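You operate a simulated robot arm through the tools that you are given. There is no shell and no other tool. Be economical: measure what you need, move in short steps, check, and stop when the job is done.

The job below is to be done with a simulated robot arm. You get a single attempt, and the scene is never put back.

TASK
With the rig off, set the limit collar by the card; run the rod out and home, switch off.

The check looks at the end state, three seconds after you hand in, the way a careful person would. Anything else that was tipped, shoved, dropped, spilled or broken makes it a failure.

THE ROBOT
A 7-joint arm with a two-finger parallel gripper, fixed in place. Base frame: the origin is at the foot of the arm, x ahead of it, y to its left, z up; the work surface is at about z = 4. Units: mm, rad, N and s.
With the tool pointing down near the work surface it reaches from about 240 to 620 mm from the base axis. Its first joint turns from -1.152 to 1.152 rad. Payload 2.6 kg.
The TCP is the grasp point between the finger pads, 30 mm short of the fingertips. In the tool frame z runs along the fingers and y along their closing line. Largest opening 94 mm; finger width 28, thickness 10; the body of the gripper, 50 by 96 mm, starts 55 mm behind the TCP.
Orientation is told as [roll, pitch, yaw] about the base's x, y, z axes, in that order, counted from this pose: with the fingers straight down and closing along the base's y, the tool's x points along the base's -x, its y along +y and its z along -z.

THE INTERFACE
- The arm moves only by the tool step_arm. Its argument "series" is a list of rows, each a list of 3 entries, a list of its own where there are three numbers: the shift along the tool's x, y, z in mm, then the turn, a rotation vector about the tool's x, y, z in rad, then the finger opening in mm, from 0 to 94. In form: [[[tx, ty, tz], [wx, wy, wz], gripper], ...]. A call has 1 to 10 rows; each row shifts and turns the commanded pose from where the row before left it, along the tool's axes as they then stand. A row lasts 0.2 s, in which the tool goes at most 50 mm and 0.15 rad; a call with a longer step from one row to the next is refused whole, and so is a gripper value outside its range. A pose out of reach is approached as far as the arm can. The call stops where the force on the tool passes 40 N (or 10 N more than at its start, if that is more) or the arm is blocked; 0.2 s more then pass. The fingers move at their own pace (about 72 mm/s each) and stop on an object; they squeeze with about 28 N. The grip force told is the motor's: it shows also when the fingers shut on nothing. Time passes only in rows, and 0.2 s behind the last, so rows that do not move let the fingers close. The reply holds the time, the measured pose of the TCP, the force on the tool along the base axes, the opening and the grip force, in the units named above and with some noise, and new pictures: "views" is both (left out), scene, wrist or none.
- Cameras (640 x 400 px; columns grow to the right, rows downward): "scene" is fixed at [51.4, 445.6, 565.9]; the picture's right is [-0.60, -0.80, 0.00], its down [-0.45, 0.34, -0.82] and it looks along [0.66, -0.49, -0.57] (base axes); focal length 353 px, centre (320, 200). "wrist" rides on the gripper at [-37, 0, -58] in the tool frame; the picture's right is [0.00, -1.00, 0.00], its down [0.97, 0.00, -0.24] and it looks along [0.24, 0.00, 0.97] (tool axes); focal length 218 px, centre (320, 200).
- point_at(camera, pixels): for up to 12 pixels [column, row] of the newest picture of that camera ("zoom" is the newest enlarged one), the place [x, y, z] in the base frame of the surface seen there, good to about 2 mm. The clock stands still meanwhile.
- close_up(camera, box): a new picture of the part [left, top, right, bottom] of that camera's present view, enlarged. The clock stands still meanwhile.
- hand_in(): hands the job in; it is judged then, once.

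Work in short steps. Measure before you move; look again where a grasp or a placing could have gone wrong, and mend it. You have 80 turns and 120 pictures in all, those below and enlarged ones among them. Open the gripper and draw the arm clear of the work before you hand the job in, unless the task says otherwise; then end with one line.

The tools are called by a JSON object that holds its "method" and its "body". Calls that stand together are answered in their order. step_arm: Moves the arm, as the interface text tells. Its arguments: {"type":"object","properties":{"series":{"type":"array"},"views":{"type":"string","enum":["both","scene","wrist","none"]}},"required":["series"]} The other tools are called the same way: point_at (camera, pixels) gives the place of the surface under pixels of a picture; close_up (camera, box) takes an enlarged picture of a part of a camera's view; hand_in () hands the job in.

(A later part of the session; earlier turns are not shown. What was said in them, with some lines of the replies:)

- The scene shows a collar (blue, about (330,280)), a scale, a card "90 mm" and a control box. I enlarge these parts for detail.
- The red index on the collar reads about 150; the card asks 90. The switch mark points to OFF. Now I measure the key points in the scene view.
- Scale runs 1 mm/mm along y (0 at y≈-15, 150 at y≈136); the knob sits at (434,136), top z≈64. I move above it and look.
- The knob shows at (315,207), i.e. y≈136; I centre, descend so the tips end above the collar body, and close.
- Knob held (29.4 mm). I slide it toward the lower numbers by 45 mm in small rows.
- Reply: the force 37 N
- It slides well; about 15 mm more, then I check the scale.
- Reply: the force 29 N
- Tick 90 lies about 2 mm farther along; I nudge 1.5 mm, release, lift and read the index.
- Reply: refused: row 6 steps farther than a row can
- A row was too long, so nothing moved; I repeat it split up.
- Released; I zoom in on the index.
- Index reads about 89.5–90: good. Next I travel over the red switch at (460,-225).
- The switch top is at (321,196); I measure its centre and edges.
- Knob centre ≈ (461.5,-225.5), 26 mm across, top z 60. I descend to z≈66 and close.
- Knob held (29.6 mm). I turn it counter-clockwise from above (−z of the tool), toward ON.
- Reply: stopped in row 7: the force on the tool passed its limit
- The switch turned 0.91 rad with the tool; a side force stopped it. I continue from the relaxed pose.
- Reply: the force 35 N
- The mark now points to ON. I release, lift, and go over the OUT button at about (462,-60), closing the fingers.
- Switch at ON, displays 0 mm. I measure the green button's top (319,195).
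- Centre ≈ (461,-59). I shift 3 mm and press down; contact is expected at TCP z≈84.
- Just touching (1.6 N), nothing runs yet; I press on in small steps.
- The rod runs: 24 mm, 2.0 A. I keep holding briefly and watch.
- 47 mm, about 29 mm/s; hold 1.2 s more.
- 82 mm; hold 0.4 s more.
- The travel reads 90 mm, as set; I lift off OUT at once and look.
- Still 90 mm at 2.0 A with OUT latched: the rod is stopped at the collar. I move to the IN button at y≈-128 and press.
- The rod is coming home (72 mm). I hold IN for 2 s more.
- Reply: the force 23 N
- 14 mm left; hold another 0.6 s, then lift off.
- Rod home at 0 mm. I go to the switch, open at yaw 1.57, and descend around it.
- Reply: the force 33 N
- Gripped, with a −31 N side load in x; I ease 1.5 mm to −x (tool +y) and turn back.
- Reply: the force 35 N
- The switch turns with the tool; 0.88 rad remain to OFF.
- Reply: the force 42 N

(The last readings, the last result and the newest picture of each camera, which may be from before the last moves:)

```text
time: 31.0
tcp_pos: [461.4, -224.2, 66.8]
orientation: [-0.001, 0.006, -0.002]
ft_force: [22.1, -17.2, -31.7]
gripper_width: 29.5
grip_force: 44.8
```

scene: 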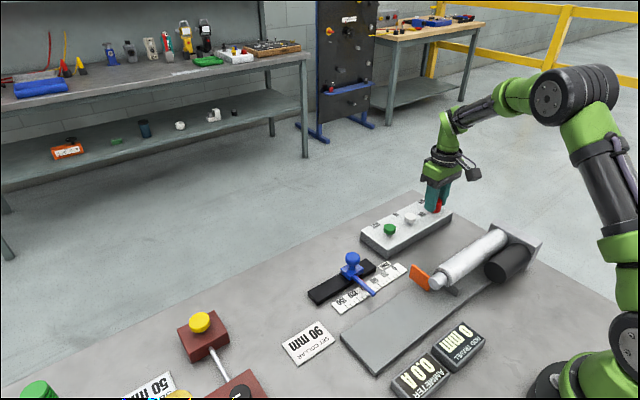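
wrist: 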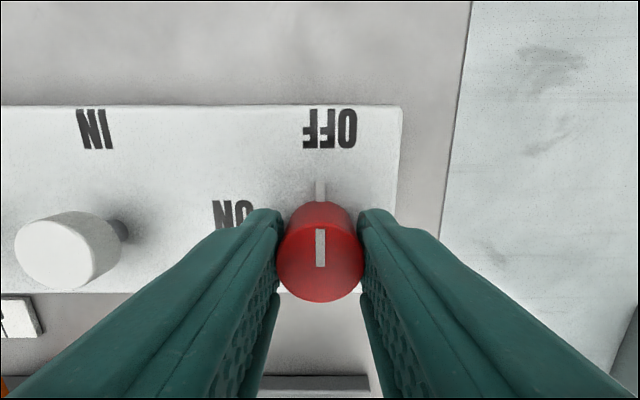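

Ammeter shows 0.0 A and the mark points to OFF. I release, lift, and back off toward the collar for a last look.

{"method": "step_arm", "body": {"series": [[[0, 0, 0], [0, 0, 0], 50], [[0, 0, 0], [0, 0, 0], 70], [[0, 0, -40], [0, 0, 0], 70], [[0, 0, -45], [0, 0, 0], 80], [[0, 45, -20], [0, 0, 0], 90], [[10, 45, -10], [0, 0, 0], 90], [[15, 45, 0], [0, 0, 0], 90], [[15, 45, 0], [0, 0, 0], 90], [[15, 45, 0], [0, 0, 0], 90], [[15, 45, 0], [0, 0, 0], 90]]}}

{"method": "close_up", "body": {"camera": "wrist", "box": [240, 120, 400, 220]}}

{"method": "close_up", "body": {"camera": "scene", "box": [340, 190, 540, 400]}}

```text
time: 33.2
tcp_pos: [390.7, 46.7, 186.0]
orientation: [0.007, 0.006, -0.006]
ft_force: [-0.1, 0.1, 1.3]
gripper_width: 89.8
grip_force: 0.0
```

scene: 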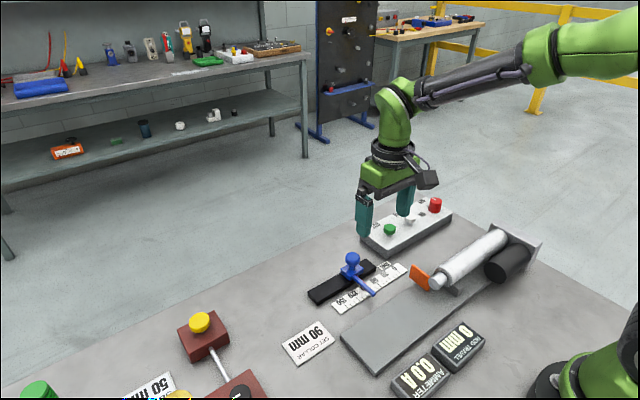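
wrist: 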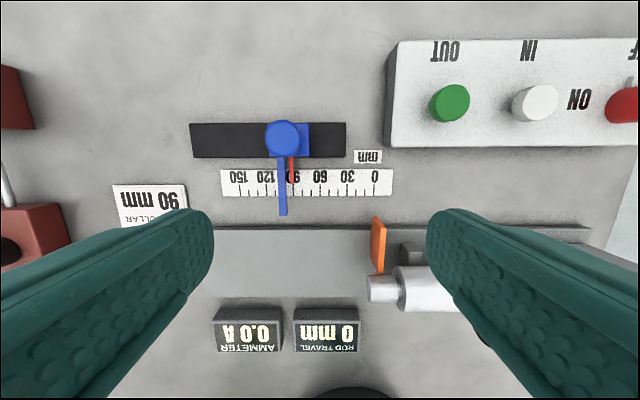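

```text
4.00 times, centred on (320, 170) of wrist
```

zoom: 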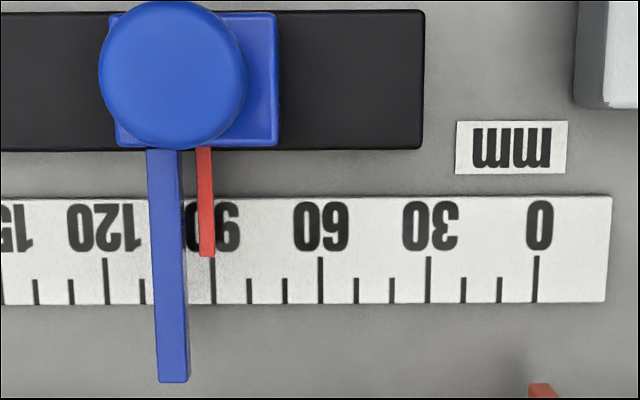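

```text
1.90 times, centred on (440, 295) of scene
```

zoom: 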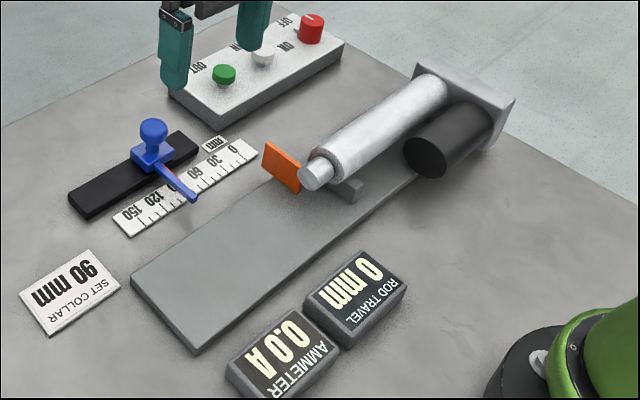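

Index at 90 (small parallax), rod 0 mm, 0.0 A, switch OFF, gripper open and clear; I hand in.

{"method": "hand_in", "body": {}}

```text
The job is handed in.
```

The limit collar was set to 90 mm with the rig off; the rod then ran out to 90 mm and back home to 0 mm, and the rig is switched off (ammeter 0.0 A).
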